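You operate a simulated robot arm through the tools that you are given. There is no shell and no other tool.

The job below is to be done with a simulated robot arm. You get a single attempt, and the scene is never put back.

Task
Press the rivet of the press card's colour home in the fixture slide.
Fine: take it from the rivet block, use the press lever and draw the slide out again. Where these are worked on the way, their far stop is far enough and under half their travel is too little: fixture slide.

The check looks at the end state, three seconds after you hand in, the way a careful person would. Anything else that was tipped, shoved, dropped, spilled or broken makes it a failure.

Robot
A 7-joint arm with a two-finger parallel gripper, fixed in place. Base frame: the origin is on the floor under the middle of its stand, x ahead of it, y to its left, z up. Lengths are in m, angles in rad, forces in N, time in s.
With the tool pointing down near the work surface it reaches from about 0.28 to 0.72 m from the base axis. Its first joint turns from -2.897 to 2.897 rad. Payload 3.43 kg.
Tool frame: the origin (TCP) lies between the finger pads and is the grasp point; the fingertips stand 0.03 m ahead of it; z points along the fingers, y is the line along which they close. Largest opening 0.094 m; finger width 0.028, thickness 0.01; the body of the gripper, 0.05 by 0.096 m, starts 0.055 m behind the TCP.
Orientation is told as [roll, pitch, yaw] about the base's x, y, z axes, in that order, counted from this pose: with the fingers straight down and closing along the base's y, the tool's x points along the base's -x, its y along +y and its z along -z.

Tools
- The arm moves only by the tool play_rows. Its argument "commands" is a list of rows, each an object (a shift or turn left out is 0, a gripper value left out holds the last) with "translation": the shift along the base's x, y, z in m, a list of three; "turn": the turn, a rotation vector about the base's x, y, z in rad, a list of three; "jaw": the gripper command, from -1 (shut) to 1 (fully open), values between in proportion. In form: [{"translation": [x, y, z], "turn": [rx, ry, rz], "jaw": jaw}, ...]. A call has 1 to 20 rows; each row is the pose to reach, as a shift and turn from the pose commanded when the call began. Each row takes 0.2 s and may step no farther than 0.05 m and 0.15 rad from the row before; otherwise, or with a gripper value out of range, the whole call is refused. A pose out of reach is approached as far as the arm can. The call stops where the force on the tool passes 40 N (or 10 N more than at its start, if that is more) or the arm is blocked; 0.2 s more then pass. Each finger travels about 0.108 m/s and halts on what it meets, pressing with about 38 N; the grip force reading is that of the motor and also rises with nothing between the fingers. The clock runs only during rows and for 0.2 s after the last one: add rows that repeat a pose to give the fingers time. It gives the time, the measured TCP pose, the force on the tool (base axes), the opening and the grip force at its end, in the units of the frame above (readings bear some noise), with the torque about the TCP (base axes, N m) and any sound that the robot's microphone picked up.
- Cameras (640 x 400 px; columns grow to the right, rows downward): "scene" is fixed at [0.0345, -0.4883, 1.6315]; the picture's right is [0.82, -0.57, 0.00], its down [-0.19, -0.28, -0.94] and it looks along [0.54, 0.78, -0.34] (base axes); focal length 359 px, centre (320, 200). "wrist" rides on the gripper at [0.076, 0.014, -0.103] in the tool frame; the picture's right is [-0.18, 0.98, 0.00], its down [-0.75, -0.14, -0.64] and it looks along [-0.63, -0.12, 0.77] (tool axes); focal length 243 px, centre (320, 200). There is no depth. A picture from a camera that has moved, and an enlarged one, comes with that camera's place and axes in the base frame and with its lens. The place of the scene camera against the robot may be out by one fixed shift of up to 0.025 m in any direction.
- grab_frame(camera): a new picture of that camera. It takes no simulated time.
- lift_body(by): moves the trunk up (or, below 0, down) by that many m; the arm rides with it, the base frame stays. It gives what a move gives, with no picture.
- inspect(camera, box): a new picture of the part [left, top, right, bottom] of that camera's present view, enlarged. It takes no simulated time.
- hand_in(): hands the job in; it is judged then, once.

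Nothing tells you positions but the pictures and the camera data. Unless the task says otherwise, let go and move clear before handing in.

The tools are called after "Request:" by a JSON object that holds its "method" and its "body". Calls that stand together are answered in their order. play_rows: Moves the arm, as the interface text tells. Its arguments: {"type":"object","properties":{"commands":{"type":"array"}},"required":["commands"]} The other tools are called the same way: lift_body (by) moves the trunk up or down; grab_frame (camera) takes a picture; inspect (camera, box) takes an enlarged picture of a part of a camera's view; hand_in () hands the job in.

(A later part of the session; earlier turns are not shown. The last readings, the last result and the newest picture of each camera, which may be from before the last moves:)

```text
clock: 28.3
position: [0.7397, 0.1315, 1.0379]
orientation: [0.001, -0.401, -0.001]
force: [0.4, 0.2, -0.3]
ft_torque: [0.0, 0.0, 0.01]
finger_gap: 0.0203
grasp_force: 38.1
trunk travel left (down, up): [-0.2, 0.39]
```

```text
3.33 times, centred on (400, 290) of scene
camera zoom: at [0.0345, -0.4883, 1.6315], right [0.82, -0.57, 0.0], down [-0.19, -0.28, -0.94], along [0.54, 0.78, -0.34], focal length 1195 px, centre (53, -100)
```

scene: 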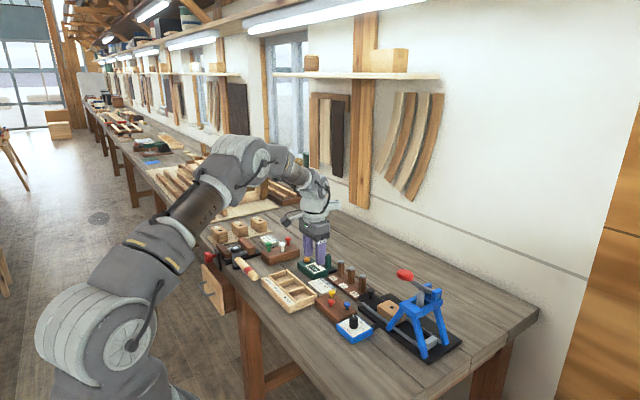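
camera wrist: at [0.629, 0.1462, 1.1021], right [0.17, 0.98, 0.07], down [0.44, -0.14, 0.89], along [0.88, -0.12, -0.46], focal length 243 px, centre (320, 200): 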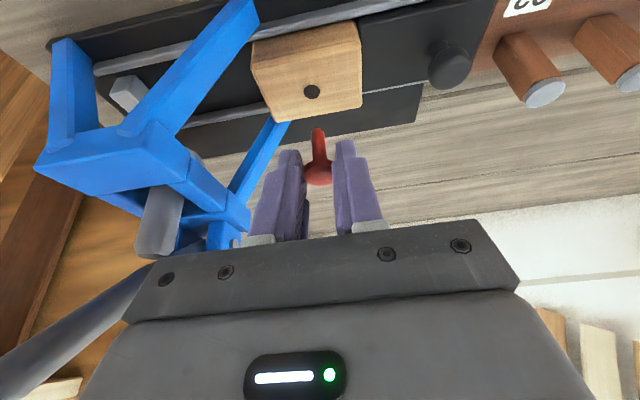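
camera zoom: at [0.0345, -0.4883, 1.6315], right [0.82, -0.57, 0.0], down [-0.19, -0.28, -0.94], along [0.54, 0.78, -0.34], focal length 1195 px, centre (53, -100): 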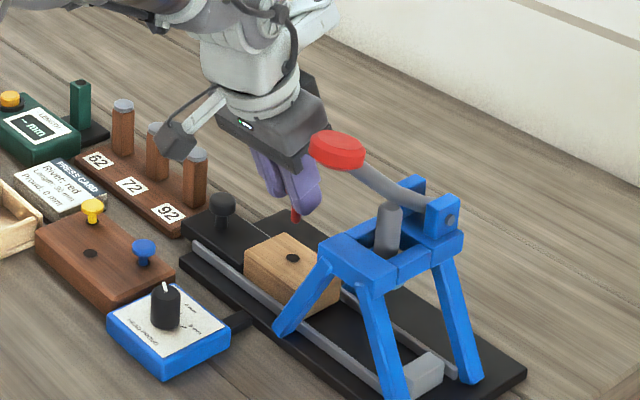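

The hole reads about (0.749, 0.1305, 0.950) and the shank tip is almost over it. I'll lower until the tip is just above the hole, nudging y by -2 mm, and compare the two directly.

Request:
{"method": "play_rows", "body": {"commands": [{"translation": [-0.0005, -0.002, -0.01], "jaw": -1}, {"translation": [-0.0005, -0.002, -0.02], "jaw": -1}, {"translation": [-0.0005, -0.002, -0.029], "jaw": -1}, {"translation": [-0.0005, -0.002, -0.029], "jaw": -1}]}}

Request:
{"method": "inspect", "body": {"camera": "wrist", "box": [270, 90, 370, 190]}}

Request:
{"method": "inspect", "body": {"camera": "scene", "box": [360, 270, 440, 340]}}

```text
clock: 29.3
position: [0.7371, 0.1294, 1.009]
orientation: [0.0, -0.4, -0.001]
force: [0.5, -0.5, -0.2]
ft_torque: [-0.01, 0.03, 0.02]
finger_gap: 0.0202
grasp_force: 38.1
trunk travel left (down, up): [-0.2, 0.39]
```

```text
4.00 times, centred on (320, 140) of wrist
camera zoom: at [0.6276, 0.1435, 1.0732], right [0.17, 0.98, 0.07], down [0.44, -0.14, 0.88], along [0.88, -0.12, -0.46], focal length 970 px, centre (320, 440)
```

zoom: 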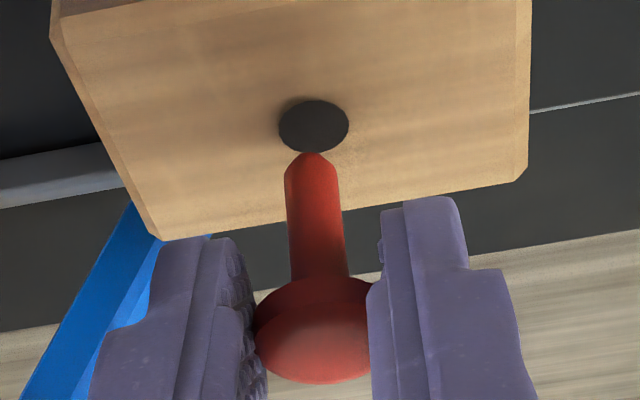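

```text
5.71 times, centred on (400, 305) of scene
camera zoom: at [0.0345, -0.4883, 1.6315], right [0.82, -0.57, 0.0], down [-0.19, -0.28, -0.94], along [0.54, 0.78, -0.34], focal length 2049 px, centre (-137, -400)
```

zoom: 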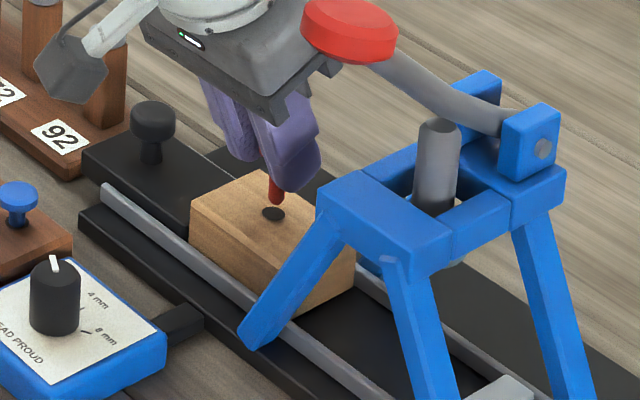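

The tip lines up with the hole to within about a millimetre. I'll nudge y by +0.7 mm and start lowering, watching the force.

Request:
{"method": "play_rows", "body": {"commands": [{"translation": [0.0, 0.0007, -0.003], "jaw": -1}, {"translation": [0.0, 0.0007, -0.006], "jaw": -1}, {"translation": [0.0, 0.0007, -0.009], "jaw": -1}, {"translation": [0.0, 0.0007, -0.012], "jaw": -1}, {"translation": [0.0, 0.0007, -0.012], "jaw": -1}]}}

Request:
{"method": "inspect", "body": {"camera": "wrist", "box": [270, 90, 370, 190]}}

Request:
{"method": "inspect", "body": {"camera": "scene", "box": [360, 270, 440, 340]}}

```text
clock: 30.5
position: [0.7379, 0.1304, 0.9973]
orientation: [0.0, -0.399, 0.0]
force: [-0.3, 0.7, -0.4]
ft_torque: [0.05, -0.02, 0.02]
finger_gap: 0.0205
grasp_force: 38.2
trunk travel left (down, up): [-0.2, 0.39]
```

```text
4.00 times, centred on (320, 140) of wrist
camera zoom: at [0.6271, 0.1449, 1.0613], right [0.17, 0.98, 0.07], down [0.44, -0.14, 0.88], along [0.88, -0.12, -0.46], focal length 970 px, centre (320, 440)
```

zoom: 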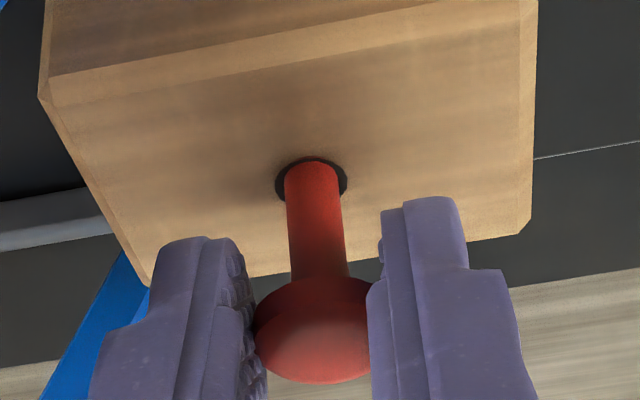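

```text
5.71 times, centred on (400, 305) of scene
camera zoom: at [0.0345, -0.4883, 1.6315], right [0.82, -0.57, 0.0], down [-0.19, -0.28, -0.94], along [0.54, 0.78, -0.34], focal length 2049 px, centre (-137, -400)
```

zoom: 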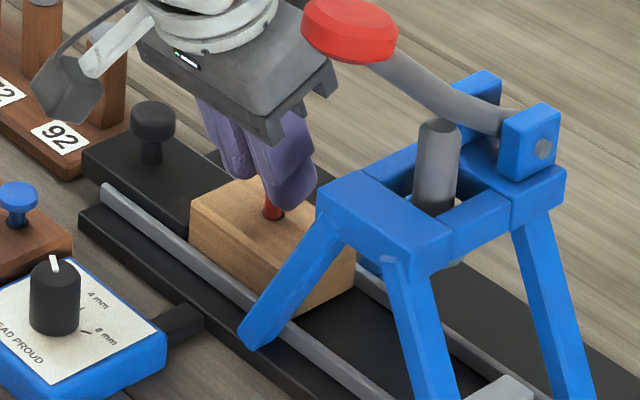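

The shank has entered the hole with no contact force. I'll continue down until the fingertips are just above the block.

Request:
{"method": "play_rows", "body": {"commands": [{"translation": [0.0, 0.0, -0.003], "jaw": -1}, {"translation": [0.0, 0.0, -0.006], "jaw": -1}, {"translation": [0.0, 0.0, -0.009], "jaw": -1}, {"translation": [0.0, 0.0, -0.011], "jaw": -1}, {"translation": [0.0, 0.0, -0.011], "jaw": -1}]}}

Request:
{"method": "inspect", "body": {"camera": "wrist", "box": [270, 90, 370, 190]}}

Request:
{"method": "inspect", "body": {"camera": "scene", "box": [360, 270, 440, 340]}}

```text
clock: 31.7
position: [0.7378, 0.1297, 0.9893]
orientation: [-0.001, -0.405, 0.001]
force: [9.5, -1.5, 15.2]
ft_torque: [-0.03, -0.23, -0.01]
finger_gap: 0.0203
grasp_force: 38.3
trunk travel left (down, up): [-0.2, 0.39]
```

```text
4.00 times, centred on (320, 140) of wrist
camera zoom: at [0.6273, 0.1446, 1.0526], right [0.17, 0.98, 0.07], down [0.44, -0.14, 0.89], along [0.88, -0.12, -0.46], focal length 970 px, centre (320, 440)
```

zoom: 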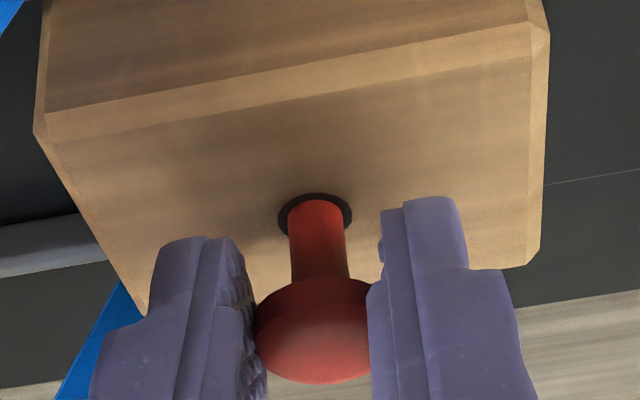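

```text
5.71 times, centred on (400, 305) of scene
camera zoom: at [0.0345, -0.4883, 1.6315], right [0.82, -0.57, 0.0], down [-0.19, -0.28, -0.94], along [0.54, 0.78, -0.34], focal length 2049 px, centre (-137, -400)
```

zoom: 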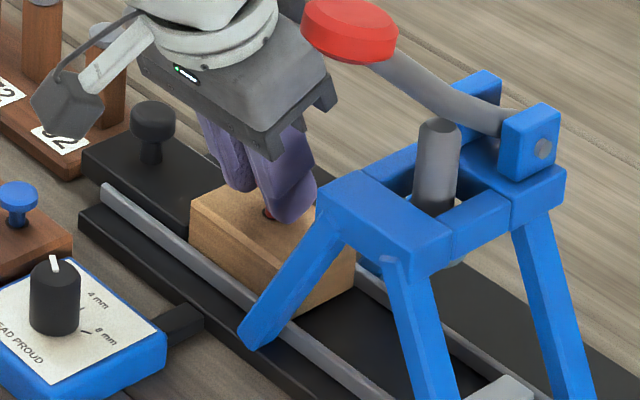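

The rivet has met resistance about 10 mm into the hole, at roughly 15 N. I'll unload that by backing up 3 mm, then open the fingers gently.

Request:
{"method": "play_rows", "body": {"commands": [{"translation": [0.0, 0.0, 0.003], "jaw": -1}, {"translation": [0.0, 0.0, 0.003], "jaw": -0.5}, {"translation": [0.0, 0.0, 0.003], "jaw": -0.2}, {"translation": [0.0, 0.0, 0.003], "jaw": -0.05}, {"translation": [0.0, 0.0, 0.003], "jaw": -0.05}]}}

Request:
{"method": "inspect", "body": {"camera": "wrist", "box": [250, 90, 390, 230]}}

Request:
{"method": "inspect", "body": {"camera": "scene", "box": [360, 270, 440, 340]}}

```text
clock: 32.9
position: [0.7367, 0.1305, 0.9897]
orientation: [0.001, -0.399, 0.0]
force: [-0.6, 0.1, 0.0]
ft_torque: [0.0, 0.02, 0.01]
finger_gap: 0.0447
grasp_force: 0.0
trunk travel left (down, up): [-0.2, 0.39]
```

```text
2.86 times, centred on (320, 160) of wrist
camera zoom: at [0.6266, 0.1449, 1.0534], right [0.17, 0.98, 0.07], down [0.44, -0.14, 0.88], along [0.88, -0.12, -0.46], focal length 693 px, centre (320, 314)
```

zoom: 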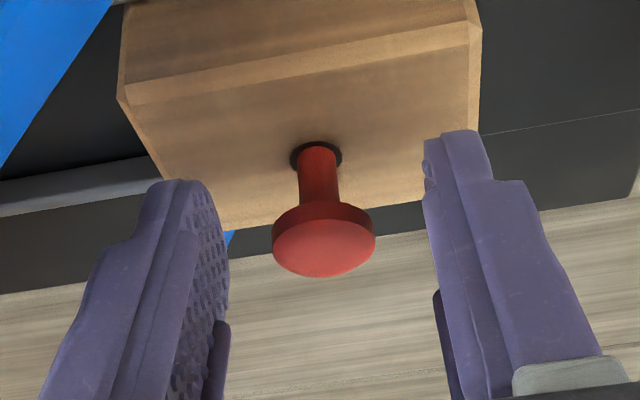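

```text
5.71 times, centred on (400, 305) of scene
camera zoom: at [0.0345, -0.4883, 1.6315], right [0.82, -0.57, 0.0], down [-0.19, -0.28, -0.94], along [0.54, 0.78, -0.34], focal length 2049 px, centre (-137, -400)
```

zoom: 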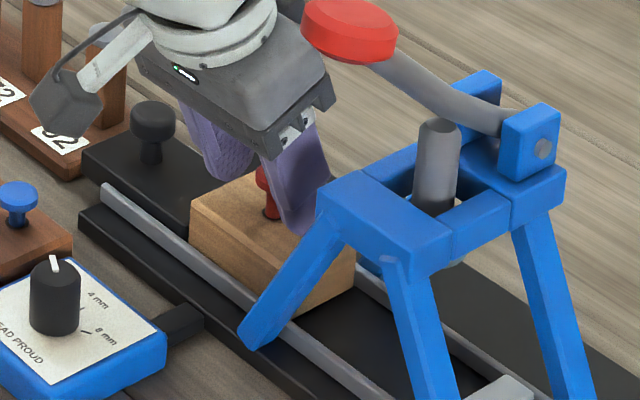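

The rivet stands upright in the block with its head still proud, ready for the press. I'll rise straight up, close the fingers, and move to the +y side of the slide knob to push the slide in.

Request:
{"method": "play_rows", "body": {"commands": [{"translation": [0.0, 0.0, 0.02], "jaw": -0.05}, {"translation": [0.0, 0.0, 0.04], "jaw": -0.05}, {"translation": [0.0, 0.0, 0.065], "jaw": -0.05}, {"translation": [0.0, 0.03, 0.065], "jaw": -1}, {"translation": [-0.005, 0.07, 0.065], "jaw": -1}, {"translation": [-0.008, 0.11, 0.065], "jaw": -1}, {"translation": [-0.008, 0.128, 0.065], "jaw": -1}, {"translation": [-0.008, 0.128, 0.065], "jaw": -1}]}}

Request:
{"method": "grab_frame", "body": {"camera": "wrist"}}

Request:
{"method": "inspect", "body": {"camera": "scene", "box": [340, 250, 480, 370]}}

```text
clock: 34.7
position: [0.7295, 0.2562, 1.0546]
orientation: [0.001, -0.4, 0.0]
force: [0.3, -0.1, -0.2]
ft_torque: [-0.01, 0.03, -0.01]
finger_gap: 0.0001
grasp_force: 33.3
trunk travel left (down, up): [-0.2, 0.39]
```

```text
taken
camera wrist: at [0.6199, 0.272, 1.119], right [0.17, 0.98, 0.07], down [0.44, -0.14, 0.88], along [0.88, -0.12, -0.46], focal length 243 px, centre (320, 200)
```

wrist: 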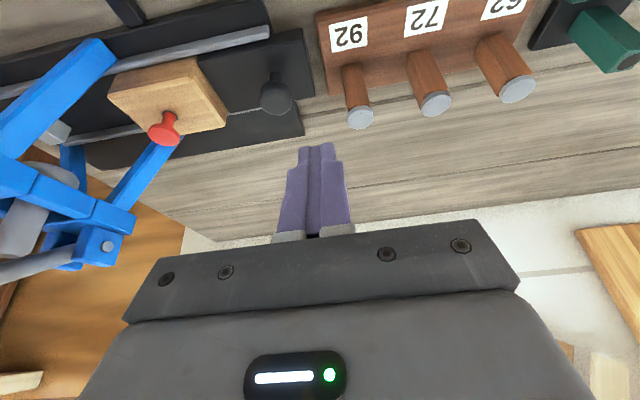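

```text
3.33 times, centred on (410, 310) of scene
camera zoom: at [0.0345, -0.4883, 1.6315], right [0.82, -0.57, 0.0], down [-0.19, -0.28, -0.94], along [0.54, 0.78, -0.34], focal length 1195 px, centre (20, -167)
```

zoom: 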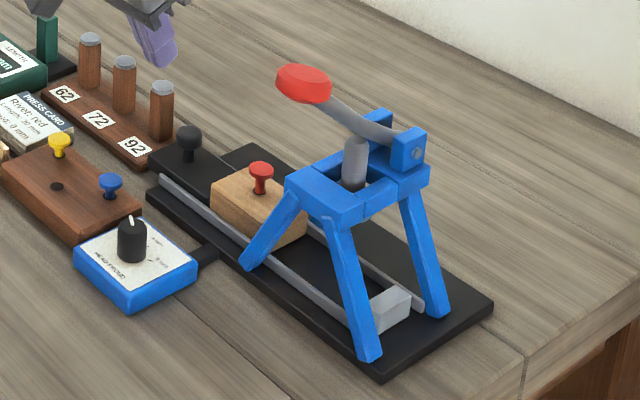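

The rivet stands well in the block. The knob is near (0.746, 0.227) with its top at z ≈ 0.958, and there's room between it and peg 92. I'll descend there with closed fingers.

Request:
{"method": "play_rows", "body": {"commands": [{"translation": [0.0, 0.0, -0.03], "jaw": -1}, {"translation": [0.0, 0.0, -0.06], "jaw": -1}, {"translation": [0.0, 0.0, -0.075], "jaw": -1}, {"translation": [0.0, 0.0, -0.084], "jaw": -1}, {"translation": [0.0, 0.0, -0.084], "jaw": -1}]}}

Request:
{"method": "grab_frame", "body": {"camera": "wrist"}}

Request:
{"method": "inspect", "body": {"camera": "scene", "box": [330, 250, 450, 340]}}

```text
clock: 35.9
position: [0.7288, 0.2588, 0.9691]
orientation: [-0.001, -0.4, 0.001]
force: [0.2, 0.3, 0.8]
ft_torque: [-0.02, -0.01, -0.04]
finger_gap: 0.0
grasp_force: 32.8
trunk travel left (down, up): [-0.2, 0.39]
```

```text
taken
camera wrist: at [0.619, 0.273, 1.0336], right [0.17, 0.98, 0.07], down [0.44, -0.14, 0.88], along [0.88, -0.12, -0.46], focal length 243 px, centre (320, 200)
```

wrist: 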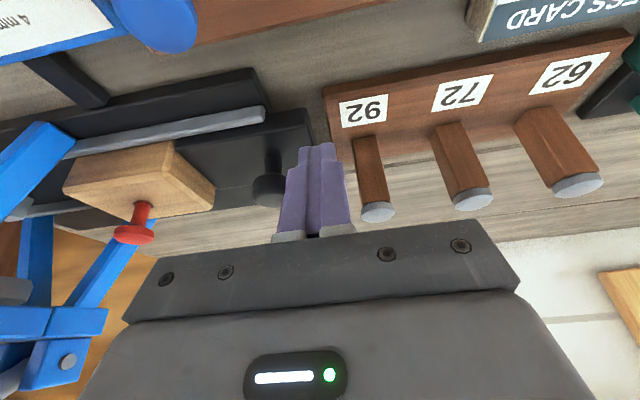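

```text
4.44 times, centred on (390, 295) of scene
camera zoom: at [0.0345, -0.4883, 1.6315], right [0.82, -0.57, 0.0], down [-0.19, -0.28, -0.94], along [0.54, 0.78, -0.34], focal length 1594 px, centre (9, -222)
```

zoom: 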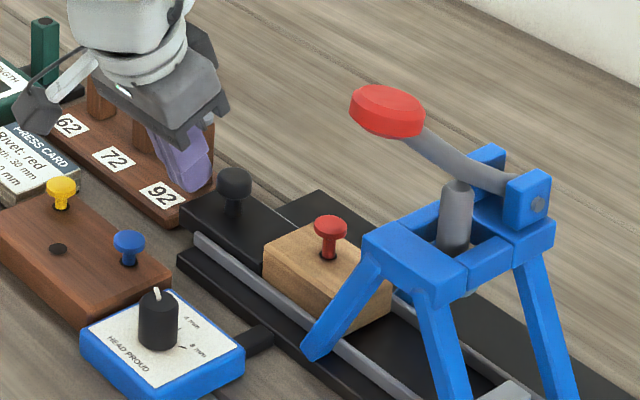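

The closed fingers stand beside the knob on its +y side. Now I'll push the slide slowly toward the press (-y).

Request:
{"method": "play_rows", "body": {"commands": [{"translation": [0.004, -0.004, 0.0], "jaw": -1}, {"translation": [0.004, -0.01, 0.0], "jaw": -1}, {"translation": [0.004, -0.018, 0.0], "jaw": -1}, {"translation": [0.004, -0.026, 0.0], "jaw": -1}, {"translation": [0.004, -0.034, 0.0], "jaw": -1}, {"translation": [0.004, -0.042, 0.0], "jaw": -1}, {"translation": [0.004, -0.05, 0.0], "jaw": -1}, {"translation": [0.004, -0.058, 0.0], "jaw": -1}, {"translation": [0.004, -0.066, 0.0], "jaw": -1}, {"translation": [0.004, -0.074, 0.0], "jaw": -1}, {"translation": [0.004, -0.074, 0.0], "jaw": -1}]}}

Request:
{"method": "grab_frame", "body": {"camera": "wrist"}}

Request:
{"method": "inspect", "body": {"camera": "scene", "box": [340, 250, 480, 370]}}

```text
clock: 38.3
position: [0.7336, 0.1839, 0.9696]
orientation: [0.0, -0.398, 0.001]
force: [-0.5, 0.9, 0.2]
ft_torque: [0.03, 0.02, 0.03]
finger_gap: 0.0003
grasp_force: 33.6
trunk travel left (down, up): [-0.2, 0.39]
```

```text
taken
camera wrist: at [0.6234, 0.1988, 1.0337], right [0.17, 0.98, 0.07], down [0.44, -0.14, 0.89], along [0.88, -0.12, -0.46], focal length 243 px, centre (320, 200)
```

wrist: 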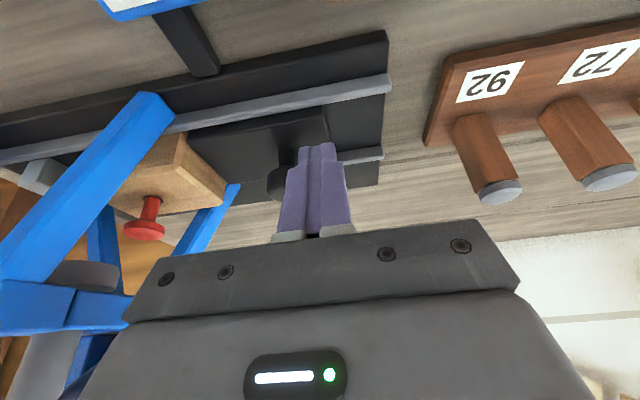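

```text
3.33 times, centred on (410, 310) of scene
camera zoom: at [0.0345, -0.4883, 1.6315], right [0.82, -0.57, 0.0], down [-0.19, -0.28, -0.94], along [0.54, 0.78, -0.34], focal length 1195 px, centre (20, -167)
```

zoom: 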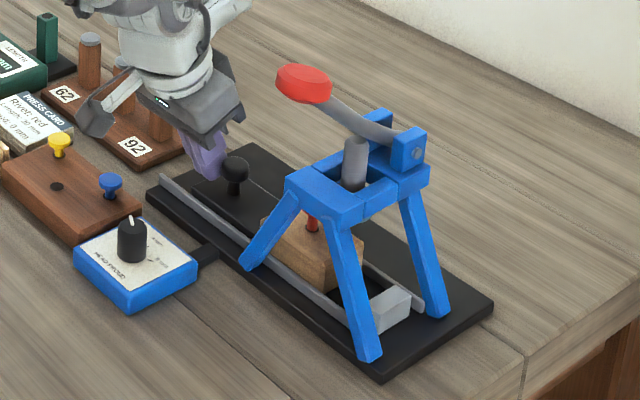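

The slide is moving smoothly and the rivet is still upright. I'll continue to the stop.

Request:
{"method": "play_rows", "body": {"commands": [{"translation": [0.0, -0.007, 0.0], "jaw": -1}, {"translation": [0.0, -0.014, 0.0], "jaw": -1}, {"translation": [0.0, -0.02, 0.0], "jaw": -1}, {"translation": [0.0, -0.025, 0.0], "jaw": -1}, {"translation": [0.0, -0.03, 0.0], "jaw": -1}, {"translation": [0.0, -0.034, 0.0], "jaw": -1}, {"translation": [0.0, -0.038, 0.0], "jaw": -1}, {"translation": [0.0, -0.042, 0.0], "jaw": -1}, {"translation": [0.0, -0.046, 0.0], "jaw": -1}]}}

Request:
{"method": "grab_frame", "body": {"camera": "wrist"}}

Request:
{"method": "inspect", "body": {"camera": "scene", "box": [340, 250, 480, 370]}}

```text
clock: 40.3
position: [0.7328, 0.1468, 0.9694]
orientation: [0.002, -0.401, 0.004]
force: [2.5, 30.6, 1.5]
ft_torque: [0.57, -0.08, 0.57]
finger_gap: 0.0
grasp_force: 33.0
trunk travel left (down, up): [-0.2, 0.39]
```

```text
taken
camera wrist: at [0.6226, 0.1603, 1.0341], right [0.16, 0.98, 0.07], down [0.44, -0.14, 0.89], along [0.88, -0.11, -0.46], focal length 243 px, centre (320, 200)
```

wrist: 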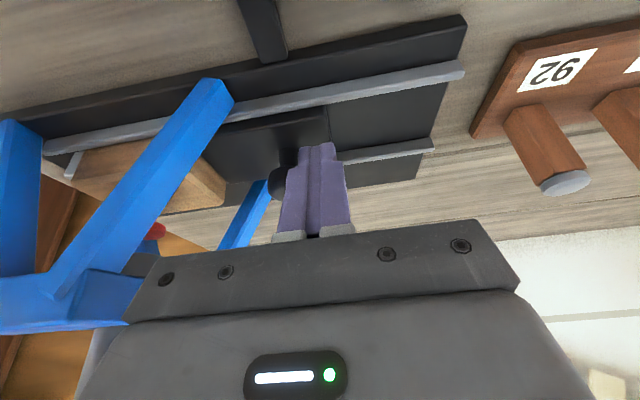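

```text
3.33 times, centred on (410, 310) of scene
camera zoom: at [0.0345, -0.4883, 1.6315], right [0.82, -0.57, 0.0], down [-0.19, -0.28, -0.94], along [0.54, 0.78, -0.34], focal length 1195 px, centre (20, -167)
```

zoom: 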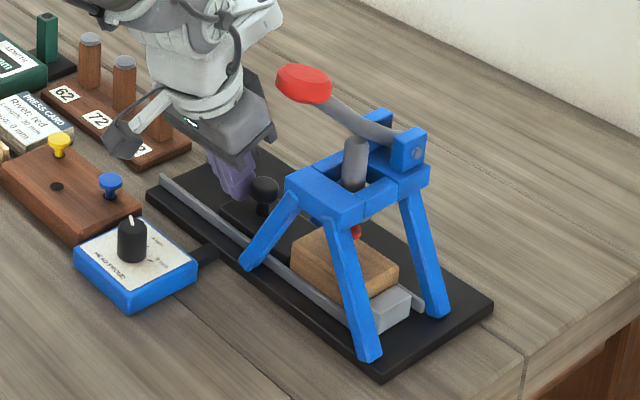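

The slide is against its far stop (30 N), with the rivet under the press ram. I'll back off in +y, rise and retract, and un-tilt before approaching the lever.

Request:
{"method": "play_rows", "body": {"commands": [{"translation": [0.0, 0.012, 0.0], "jaw": -1}, {"translation": [0.0, 0.03, 0.0], "jaw": -1}, {"translation": [0.0, 0.04, 0.03], "jaw": -1}, {"translation": [-0.01, 0.04, 0.07], "jaw": -1}, {"translation": [-0.03, 0.04, 0.11], "jaw": -1}, {"translation": [-0.06, 0.04, 0.14], "jaw": -1}, {"translation": [-0.09, 0.04, 0.17], "jaw": -1}, {"translation": [-0.12, 0.04, 0.18], "turn": [0, 0.1, 0], "jaw": -1}, {"translation": [-0.14, 0.04, 0.18], "turn": [0, 0.2, 0], "jaw": -1}, {"translation": [-0.15, 0.04, 0.18], "turn": [0, 0.3, 0], "jaw": -1}, {"translation": [-0.15, 0.04, 0.18], "turn": [0, 0.4, 0], "jaw": -1}, {"translation": [-0.15, 0.04, 0.18], "turn": [0, 0.4, 0], "jaw": -1}]}}

Request:
{"method": "grab_frame", "body": {"camera": "wrist"}}

Request:
{"method": "inspect", "body": {"camera": "scene", "box": [340, 240, 480, 370]}}

```text
clock: 42.9
position: [0.5843, 0.1791, 1.1507]
orientation: [0.001, 0.0, 0.0]
force: [0.8, -0.3, -0.6]
ft_torque: [0.03, 0.04, 0.0]
finger_gap: 0.0
grasp_force: 32.6
trunk travel left (down, up): [-0.2, 0.39]
```

```text
taken
camera wrist: at [0.5074, 0.1927, 1.2531], right [0.18, 0.98, 0.0], down [0.75, -0.14, 0.64], along [0.63, -0.12, -0.77], focal length 243 px, centre (320, 200)
```

wrist: 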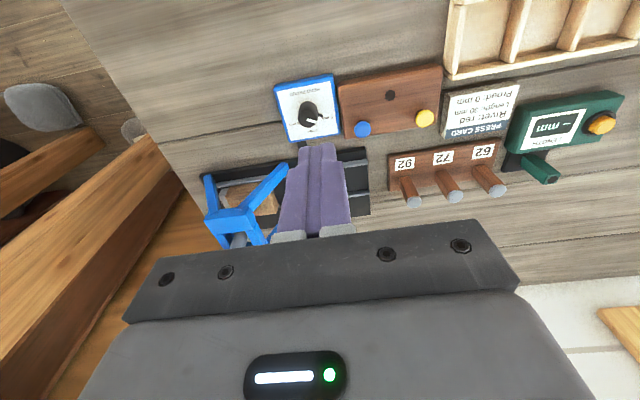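

```text
3.08 times, centred on (410, 305) of scene
camera zoom: at [0.0345, -0.4883, 1.6315], right [0.82, -0.57, 0.0], down [-0.19, -0.28, -0.94], along [0.54, 0.78, -0.34], focal length 1103 px, centre (43, -123)
```

zoom: 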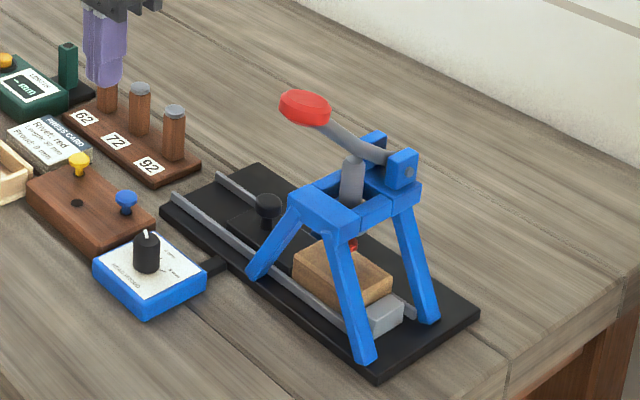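

The slide stays in with the rivet under the ram. I'll raise the trunk so the lever is comfortably within reach with the tool vertical, then look at the lever from closer.

Request:
{"method": "lift_body", "body": {"by": 0.16}}

Request:
{"method": "play_rows", "body": {"commands": [{"translation": [0.0, -0.04, 0.0], "jaw": -1}, {"translation": [0.0, -0.08, 0.0], "jaw": -1}, {"translation": [0.0, -0.12, 0.0], "jaw": -1}, {"translation": [0.0, -0.146, 0.0], "jaw": -1}, {"translation": [0.0, -0.146, 0.0], "jaw": -1}]}}

Request:
{"method": "grab_frame", "body": {"camera": "wrist"}}

Request:
{"method": "inspect", "body": {"camera": "wrist", "box": [240, 120, 400, 240]}}

```text
clock: 44.8
position: [0.5829, 0.1784, 1.3111]
orientation: [0.001, -0.001, 0.0]
force: [0.1, -0.5, -0.7]
ft_torque: [0.02, -0.02, -0.03]
finger_gap: 0.0
grasp_force: 33.3
trunk travel left (down, up): [-0.36, 0.23]
```

```text
clock: 46.0
position: [0.5857, 0.032, 1.3102]
orientation: [0.001, -0.002, 0.001]
force: [-0.1, 0.9, -0.3]
ft_torque: [0.0, 0.01, -0.01]
finger_gap: 0.0003
grasp_force: 32.3
trunk travel left (down, up): [-0.36, 0.23]
```

```text
taken
camera wrist: at [0.5088, 0.0463, 1.411], right [0.18, 0.98, 0.0], down [0.75, -0.14, 0.64], along [0.63, -0.12, -0.77], focal length 243 px, centre (320, 200)
```

wrist: 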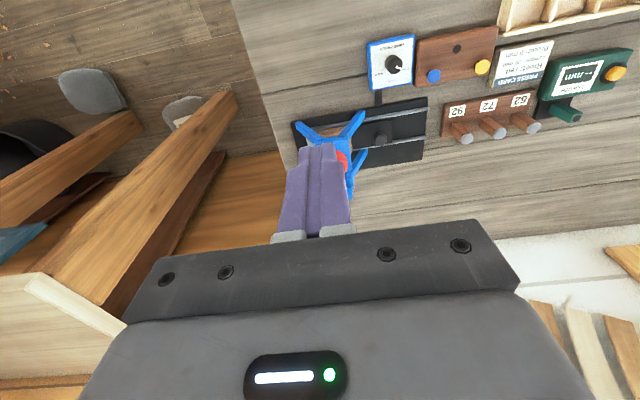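

```text
3.33 times, centred on (320, 180) of wrist
camera zoom: at [0.5088, 0.0463, 1.411], right [0.18, 0.98, 0.0], down [0.75, -0.14, 0.64], along [0.63, -0.12, -0.77], focal length 809 px, centre (320, 267)
```

zoom: 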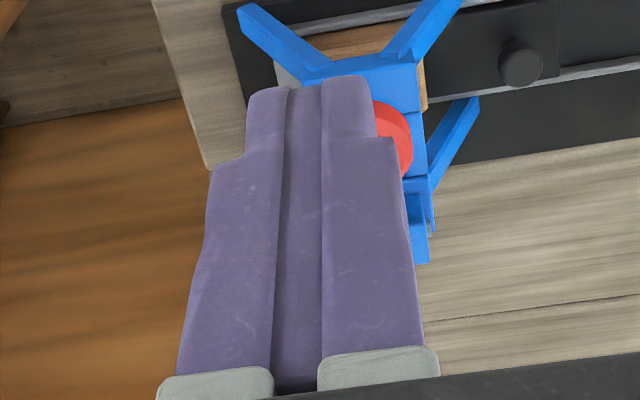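

The lever button is under the fingers, centred near (0.671, 0.033) with its top at about z 1.15. I'll position the closed fingertips just above it and check from the scene camera.

Request:
{"method": "play_rows", "body": {"commands": [{"translation": [0.03, 0.0005, -0.02], "jaw": -1}, {"translation": [0.06, 0.001, -0.05], "jaw": -1}, {"translation": [0.084, 0.001, -0.08], "jaw": -1}, {"translation": [0.084, 0.001, -0.105], "jaw": -1}, {"translation": [0.084, 0.001, -0.105], "jaw": -1}]}}

Request:
{"method": "inspect", "body": {"camera": "scene", "box": [370, 220, 470, 320]}}

Request:
{"method": "inspect", "body": {"camera": "wrist", "box": [240, 100, 400, 240]}}

```text
clock: 47.2
position: [0.6682, 0.0313, 1.2062]
orientation: [-0.001, 0.0, 0.0]
force: [0.5, -0.2, -0.1]
ft_torque: [0.03, -0.04, -0.05]
finger_gap: 0.0
grasp_force: 33.0
trunk travel left (down, up): [-0.36, 0.23]
```

```text
4.00 times, centred on (420, 270) of scene
camera zoom: at [0.0345, -0.4883, 1.6315], right [0.82, -0.57, 0.0], down [-0.19, -0.28, -0.94], along [0.54, 0.78, -0.34], focal length 1434 px, centre (-80, -80)
```

zoom: 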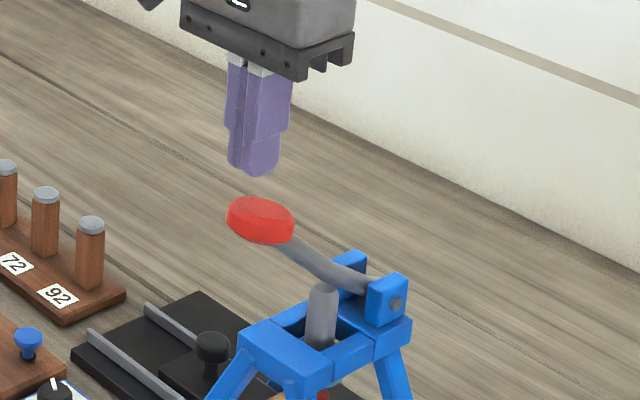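

```text
2.86 times, centred on (320, 170) of wrist
camera zoom: at [0.5919, 0.0464, 1.3077], right [0.18, 0.98, 0.0], down [0.75, -0.14, 0.64], along [0.63, -0.12, -0.77], focal length 693 px, centre (320, 286)
```

zoom: 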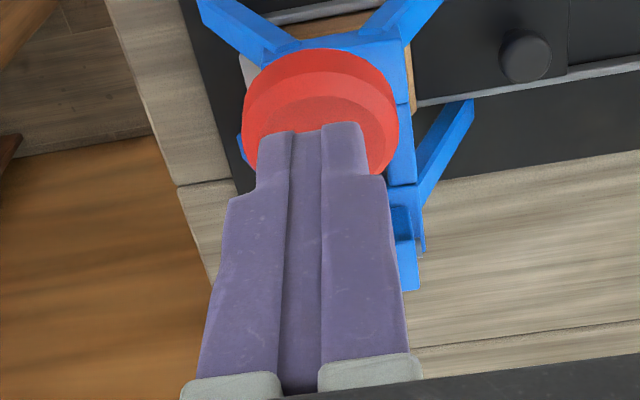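

The fingertips are centred over the lever button. I'll press down slowly along the lever's arc.

Request:
{"method": "play_rows", "body": {"commands": [{"translation": [0.0, 0.001, -0.012], "jaw": -1}, {"translation": [0.0, 0.001, -0.022], "jaw": -1}, {"translation": [-0.004, 0.001, -0.03], "jaw": -1}, {"translation": [-0.009, 0.001, -0.037], "jaw": -1}, {"translation": [-0.013, 0.001, -0.043], "jaw": -1}, {"translation": [-0.017, 0.001, -0.049], "jaw": -1}, {"translation": [-0.02, 0.001, -0.055], "jaw": -1}, {"translation": [-0.0235, 0.001, -0.061], "jaw": -1}]}}

Request:
{"method": "inspect", "body": {"camera": "scene", "box": [360, 230, 480, 350]}}

Request:
{"method": "inspect", "body": {"camera": "wrist", "box": [240, 100, 400, 240]}}

```text
clock: 49.0
position: [0.6457, 0.0324, 1.1451]
orientation: [-0.001, 0.001, -0.001]
force: [0.1, -2.7, 1.7]
ft_torque: [-0.02, -0.02, 0.02]
finger_gap: 0.0
grasp_force: 33.3
trunk travel left (down, up): [-0.36, 0.23]
```

```text
3.33 times, centred on (420, 290) of scene
camera zoom: at [0.0345, -0.4883, 1.6315], right [0.82, -0.57, 0.0], down [-0.19, -0.28, -0.94], along [0.54, 0.78, -0.34], focal length 1195 px, centre (-13, -100)
```

zoom: 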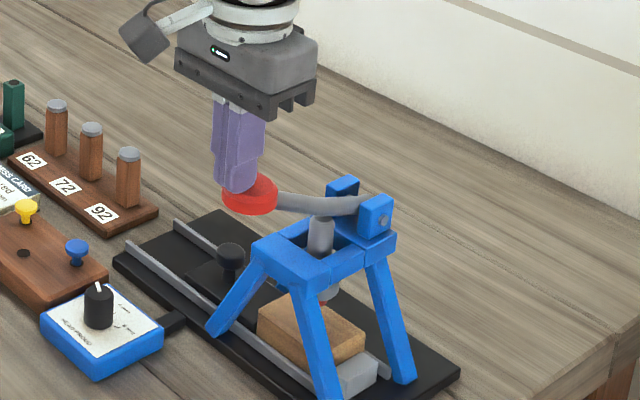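

```text
2.86 times, centred on (320, 170) of wrist
camera zoom: at [0.5687, 0.0482, 1.2473], right [0.18, 0.98, 0.0], down [0.75, -0.14, 0.64], along [0.63, -0.12, -0.77], focal length 693 px, centre (320, 286)
```

zoom: 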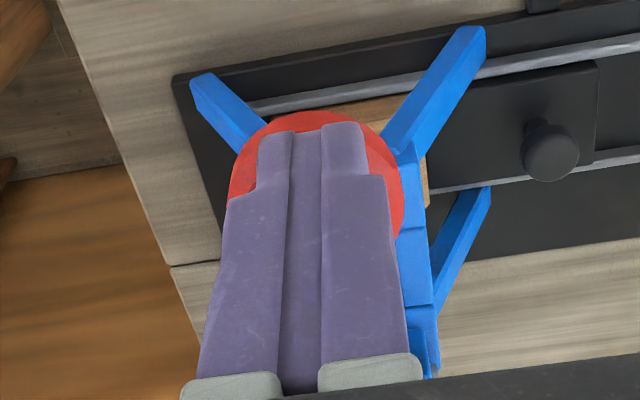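

The lever is moving with little force, and the ram is almost on the rivet head. The button's centre is about 6 mm further out than my fingers, so I'll correct that while continuing down.

Request:
{"method": "play_rows", "body": {"commands": [{"translation": [0.003, 0.0, -0.006], "jaw": -1}, {"translation": [0.004, 0.0, -0.012], "jaw": -1}, {"translation": [0.004, 0.0, -0.018], "jaw": -1}, {"translation": [0.004, 0.0, -0.024], "jaw": -1}, {"translation": [0.004, 0.0, -0.03], "jaw": -1}]}}

Request:
{"method": "inspect", "body": {"camera": "scene", "box": [360, 230, 480, 350]}}

Request:
{"method": "inspect", "body": {"camera": "wrist", "box": [240, 100, 400, 240]}}

```text
clock: 50.2
position: [0.646, 0.035, 1.1171]
orientation: [0.001, 0.0, -0.001]
force: [-19.3, 1.1, 15.3]
ft_torque: [0.02, 1.04, 0.04]
finger_gap: 0.0
grasp_force: 33.6
trunk travel left (down, up): [-0.36, 0.23]
```

```text
3.33 times, centred on (420, 290) of scene
camera zoom: at [0.0345, -0.4883, 1.6315], right [0.82, -0.57, 0.0], down [-0.19, -0.28, -0.94], along [0.54, 0.78, -0.34], focal length 1195 px, centre (-13, -100)
```

zoom: 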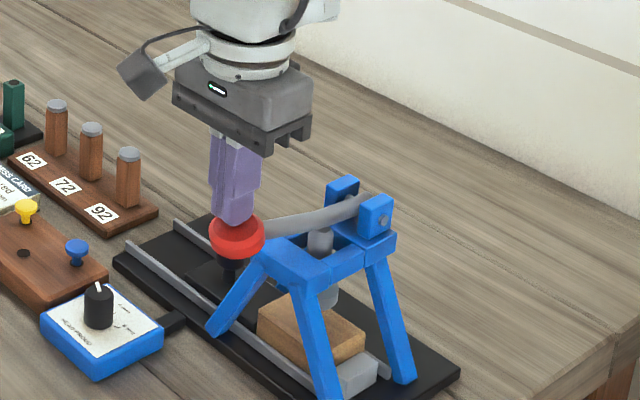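

```text
2.86 times, centred on (320, 170) of wrist
camera zoom: at [0.569, 0.0489, 1.2182], right [0.18, 0.98, 0.0], down [0.75, -0.14, 0.64], along [0.63, -0.12, -0.77], focal length 693 px, centre (320, 286)
```

zoom: 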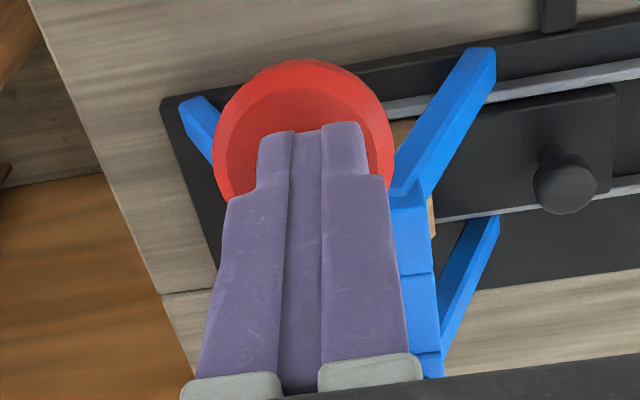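

The button has tilted and is pushing the fingers toward -x. I'll check how far the ram has gone before pressing more.

Request:
{"method": "inspect", "body": {"camera": "scene", "box": [420, 285, 480, 345]}}

Request:
{"method": "inspect", "body": {"camera": "scene", "box": [400, 270, 485, 330]}}

Request:
{"method": "grab_frame", "body": {"camera": "wrist"}}

```text
6.67 times, centred on (450, 315) of scene
camera zoom: at [0.0345, -0.4883, 1.6315], right [0.82, -0.57, 0.0], down [-0.19, -0.28, -0.94], along [0.54, 0.78, -0.34], focal length 2390 px, centre (-547, -567)
```

zoom: 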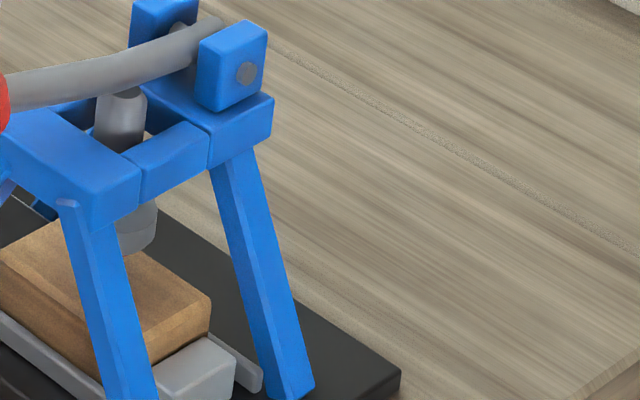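

```text
6.67 times, centred on (442, 300) of scene
camera zoom: at [0.0345, -0.4883, 1.6315], right [0.82, -0.57, 0.0], down [-0.19, -0.28, -0.94], along [0.54, 0.78, -0.34], focal length 2390 px, centre (-497, -467)
```

zoom: 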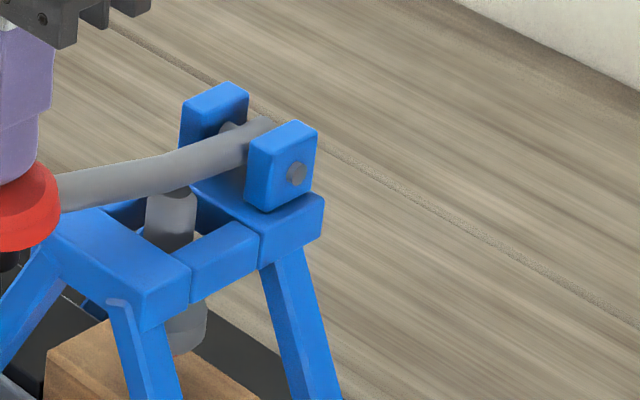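

```text
taken
camera wrist: at [0.569, 0.0489, 1.2182], right [0.18, 0.98, 0.0], down [0.75, -0.14, 0.64], along [0.63, -0.12, -0.77], focal length 243 px, centre (320, 200)
```

wrist: 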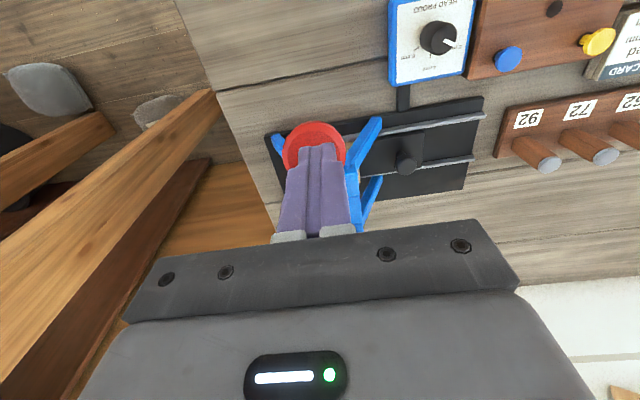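

The ram is close to the block but the rivet isn't home yet. The button has moved toward -x, so I'll follow it to relieve the side force and keep pressing.

Request:
{"method": "play_rows", "body": {"commands": [{"translation": [-0.006, -0.001, -0.002], "jaw": -1}, {"translation": [-0.008, -0.001, -0.007], "jaw": -1}, {"translation": [-0.01, -0.001, -0.012], "jaw": -1}, {"translation": [-0.012, -0.001, -0.017], "jaw": -1}, {"translation": [-0.014, -0.001, -0.022], "jaw": -1}]}}

Request:
{"method": "inspect", "body": {"camera": "scene", "box": [370, 240, 480, 350]}}

Request:
{"method": "inspect", "body": {"camera": "wrist", "box": [240, 100, 400, 240]}}

```text
clock: 51.4
position: [0.6344, 0.0319, 1.0931]
orientation: [0.0, 0.0, 0.0]
force: [1.8, 0.8, 4.9]
ft_torque: [0.02, -0.07, 0.03]
finger_gap: 0.0
grasp_force: 32.9
trunk travel left (down, up): [-0.36, 0.23]
```

```text
3.64 times, centred on (425, 295) of scene
camera zoom: at [0.0345, -0.4883, 1.6315], right [0.82, -0.57, 0.0], down [-0.19, -0.28, -0.94], along [0.54, 0.78, -0.34], focal length 1304 px, centre (-62, -146)
```

zoom: 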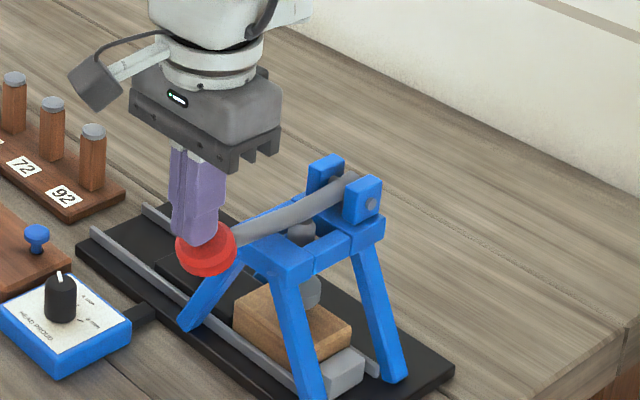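

```text
2.86 times, centred on (320, 170) of wrist
camera zoom: at [0.5582, 0.0469, 1.1947], right [0.18, 0.98, 0.0], down [0.75, -0.14, 0.64], along [0.63, -0.12, -0.77], focal length 693 px, centre (320, 286)
```

zoom: 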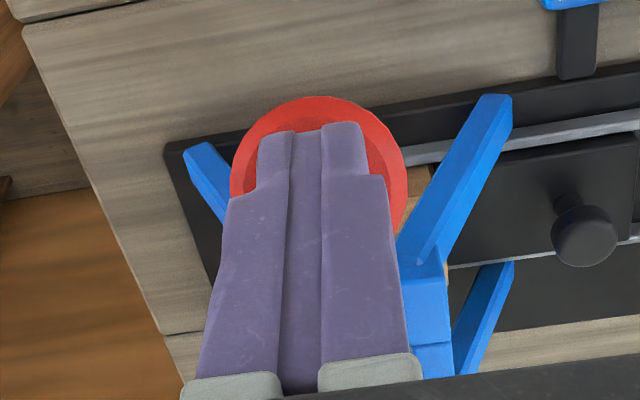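

Only 5 N now, and the lever is still going down. Continuing along the arc.

Request:
{"method": "play_rows", "body": {"commands": [{"translation": [-0.001, 0.0, -0.005], "jaw": -1}, {"translation": [-0.002, 0.0, -0.01], "jaw": -1}, {"translation": [-0.003, 0.0, -0.015], "jaw": -1}, {"translation": [-0.004, 0.0, -0.02], "jaw": -1}]}}

Request:
{"method": "inspect", "body": {"camera": "scene", "box": [370, 240, 480, 350]}}

Request:
{"method": "inspect", "body": {"camera": "wrist", "box": [240, 100, 400, 240]}}

```text
clock: 52.4
position: [0.6306, 0.032, 1.0723]
orientation: [0.0, -0.001, 0.001]
force: [-0.1, -0.2, 3.3]
ft_torque: [-0.02, -0.07, -0.01]
finger_gap: 0.0001
grasp_force: 33.0
trunk travel left (down, up): [-0.36, 0.23]
```

```text
3.64 times, centred on (425, 295) of scene
camera zoom: at [0.0345, -0.4883, 1.6315], right [0.82, -0.57, 0.0], down [-0.19, -0.28, -0.94], along [0.54, 0.78, -0.34], focal length 1304 px, centre (-62, -146)
```

zoom: 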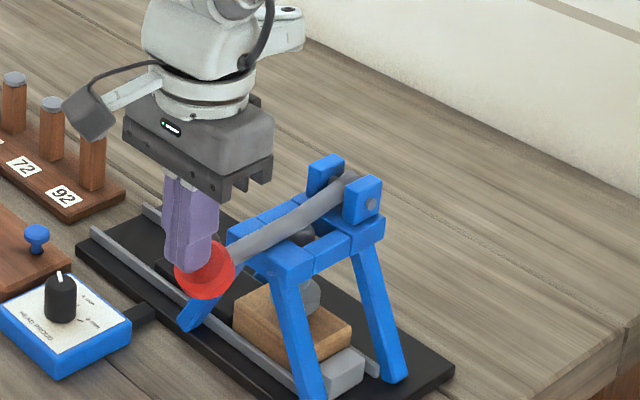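

```text
2.86 times, centred on (320, 170) of wrist
camera zoom: at [0.5536, 0.0471, 1.1744], right [0.18, 0.98, 0.0], down [0.75, -0.14, 0.64], along [0.63, -0.12, -0.77], focal length 693 px, centre (320, 286)
```

zoom: 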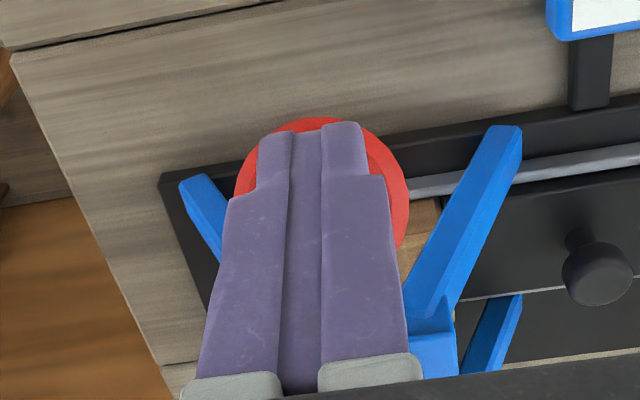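

Request:
{"method": "inspect", "body": {"camera": "scene", "box": [420, 285, 480, 345]}}

```text
6.67 times, centred on (450, 315) of scene
camera zoom: at [0.0345, -0.4883, 1.6315], right [0.82, -0.57, 0.0], down [-0.19, -0.28, -0.94], along [0.54, 0.78, -0.34], focal length 2390 px, centre (-547, -567)
```

zoom: 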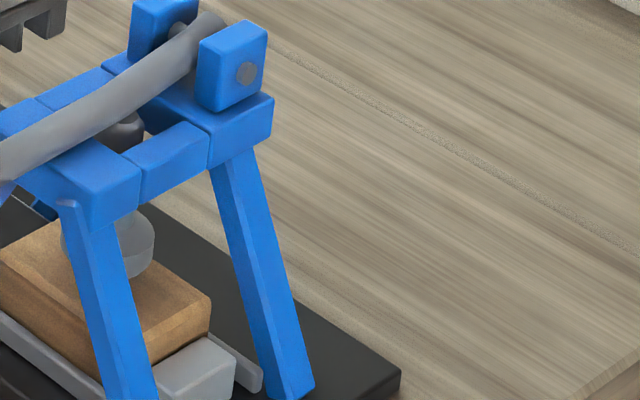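

The ram has gone down about 12 mm more and is near the block. I'll keep pressing until I feel the stop.

Request:
{"method": "play_rows", "body": {"commands": [{"translation": [0.0, 0.0, -0.005], "jaw": -1}, {"translation": [0.0, 0.0, -0.01], "jaw": -1}, {"translation": [0.0, 0.0, -0.015], "jaw": -1}, {"translation": [0.0, 0.0, -0.02], "jaw": -1}]}}

Request:
{"method": "inspect", "body": {"camera": "scene", "box": [370, 240, 480, 350]}}

Request:
{"method": "inspect", "body": {"camera": "wrist", "box": [240, 100, 400, 240]}}

```text
clock: 53.2
position: [0.63, 0.0321, 1.0645]
orientation: [0.0, -0.009, -0.001]
force: [-13.4, -1.8, 26.0]
ft_torque: [-0.04, -0.01, -0.07]
finger_gap: 0.0
grasp_force: 33.1
trunk travel left (down, up): [-0.36, 0.23]
stopped in row 4: the force on the tool passed its limit at 45 N (the readings are from after the stop); the commanded pose is now the measured one
```

```text
3.64 times, centred on (425, 295) of scene
camera zoom: at [0.0345, -0.4883, 1.6315], right [0.82, -0.57, 0.0], down [-0.19, -0.28, -0.94], along [0.54, 0.78, -0.34], focal length 1304 px, centre (-62, -146)
```

zoom: 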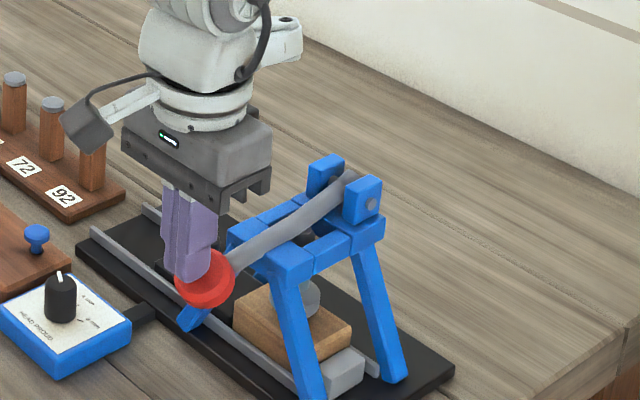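

```text
2.86 times, centred on (320, 170) of wrist
camera zoom: at [0.5525, 0.0471, 1.1653], right [0.18, 0.98, 0.0], down [0.75, -0.14, 0.65], along [0.64, -0.12, -0.76], focal length 693 px, centre (320, 286)
```

zoom: 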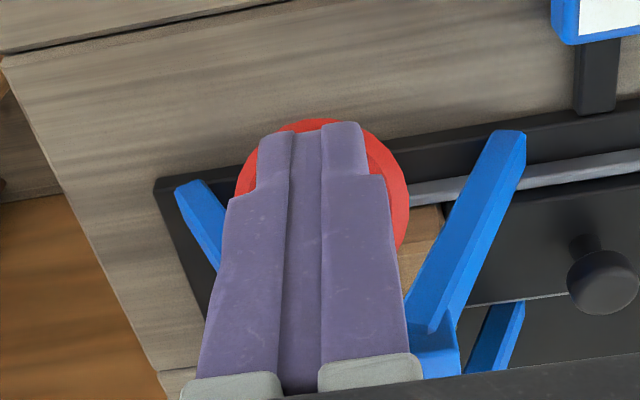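

Request:
{"method": "inspect", "body": {"camera": "scene", "box": [420, 285, 480, 345]}}

Request:
{"method": "inspect", "body": {"camera": "scene", "box": [425, 305, 455, 335]}}

```text
6.67 times, centred on (450, 315) of scene
camera zoom: at [0.0345, -0.4883, 1.6315], right [0.82, -0.57, 0.0], down [-0.19, -0.28, -0.94], along [0.54, 0.78, -0.34], focal length 2390 px, centre (-547, -567)
```

zoom: 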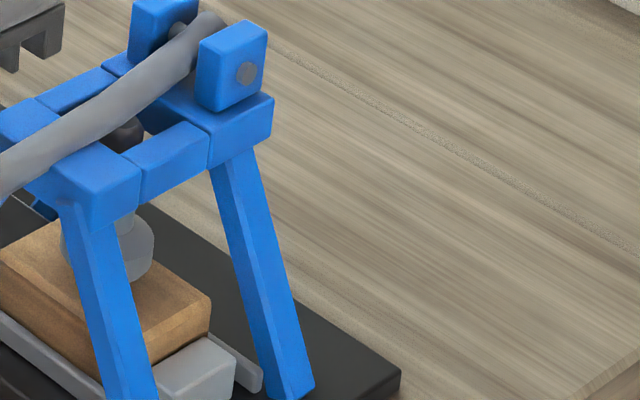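

```text
13.33 times, centred on (440, 320) of scene
camera zoom: at [0.0345, -0.4883, 1.6315], right [0.82, -0.57, 0.0], down [-0.19, -0.28, -0.94], along [0.54, 0.78, -0.34], focal length 4781 px, centre (-1280, -1400)
```

zoom: 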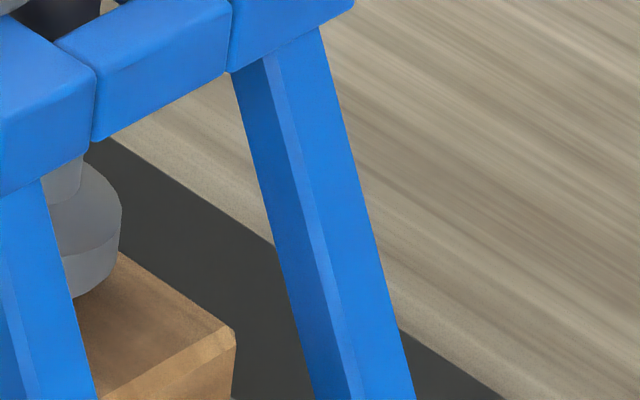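

The ram foot appears to rest on the block. I'll push once more to tell whether this is the hard stop or only rivet resistance.

Request:
{"method": "play_rows", "body": {"commands": [{"translation": [-0.002, 0.0, -0.001], "jaw": -1}, {"translation": [-0.003, 0.0, -0.003], "jaw": -1}, {"translation": [-0.003, 0.0, -0.005], "jaw": -1}, {"translation": [-0.003, 0.0, -0.007], "jaw": -1}, {"translation": [-0.003, 0.0, -0.009], "jaw": -1}, {"translation": [-0.003, 0.0, -0.011], "jaw": -1}]}}

Request:
{"method": "inspect", "body": {"camera": "scene", "box": [420, 285, 480, 345]}}

Request:
{"method": "inspect", "body": {"camera": "scene", "box": [370, 240, 480, 350]}}

```text
clock: 53.8
position: [0.6309, 0.0323, 1.0641]
orientation: [0.001, -0.018, 0.0]
force: [-13.3, -2.1, 23.7]
ft_torque: [-0.02, 0.06, -0.09]
finger_gap: 0.0
grasp_force: 32.7
trunk travel left (down, up): [-0.36, 0.23]
stopped in row 2: the force on the tool passed its limit at 42 N (the readings are from after the stop); the commanded pose is now the measured one
```

```text
6.67 times, centred on (450, 315) of scene
camera zoom: at [0.0345, -0.4883, 1.6315], right [0.82, -0.57, 0.0], down [-0.19, -0.28, -0.94], along [0.54, 0.78, -0.34], focal length 2390 px, centre (-547, -567)
```

zoom: 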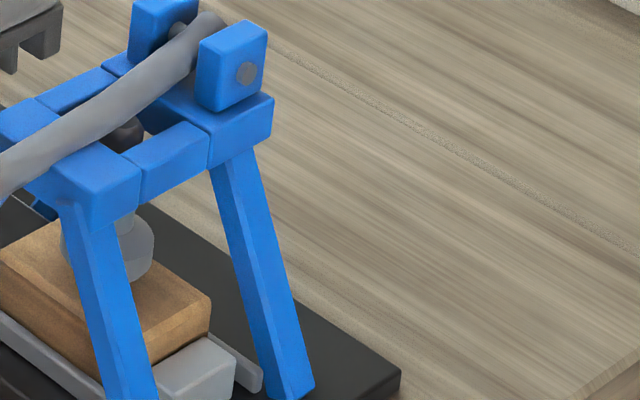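

```text
3.64 times, centred on (425, 295) of scene
camera zoom: at [0.0345, -0.4883, 1.6315], right [0.82, -0.57, 0.0], down [-0.19, -0.28, -0.94], along [0.54, 0.78, -0.34], focal length 1304 px, centre (-62, -146)
```

zoom: 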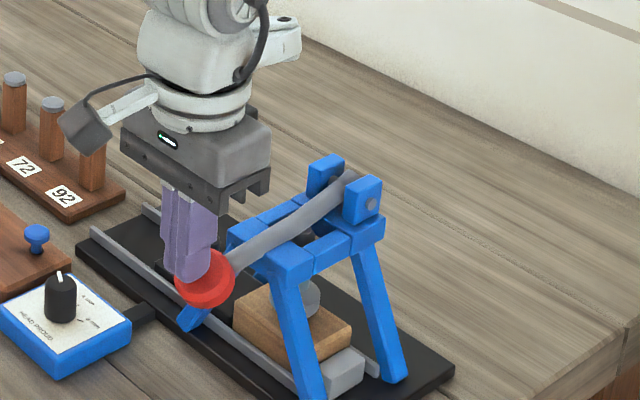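

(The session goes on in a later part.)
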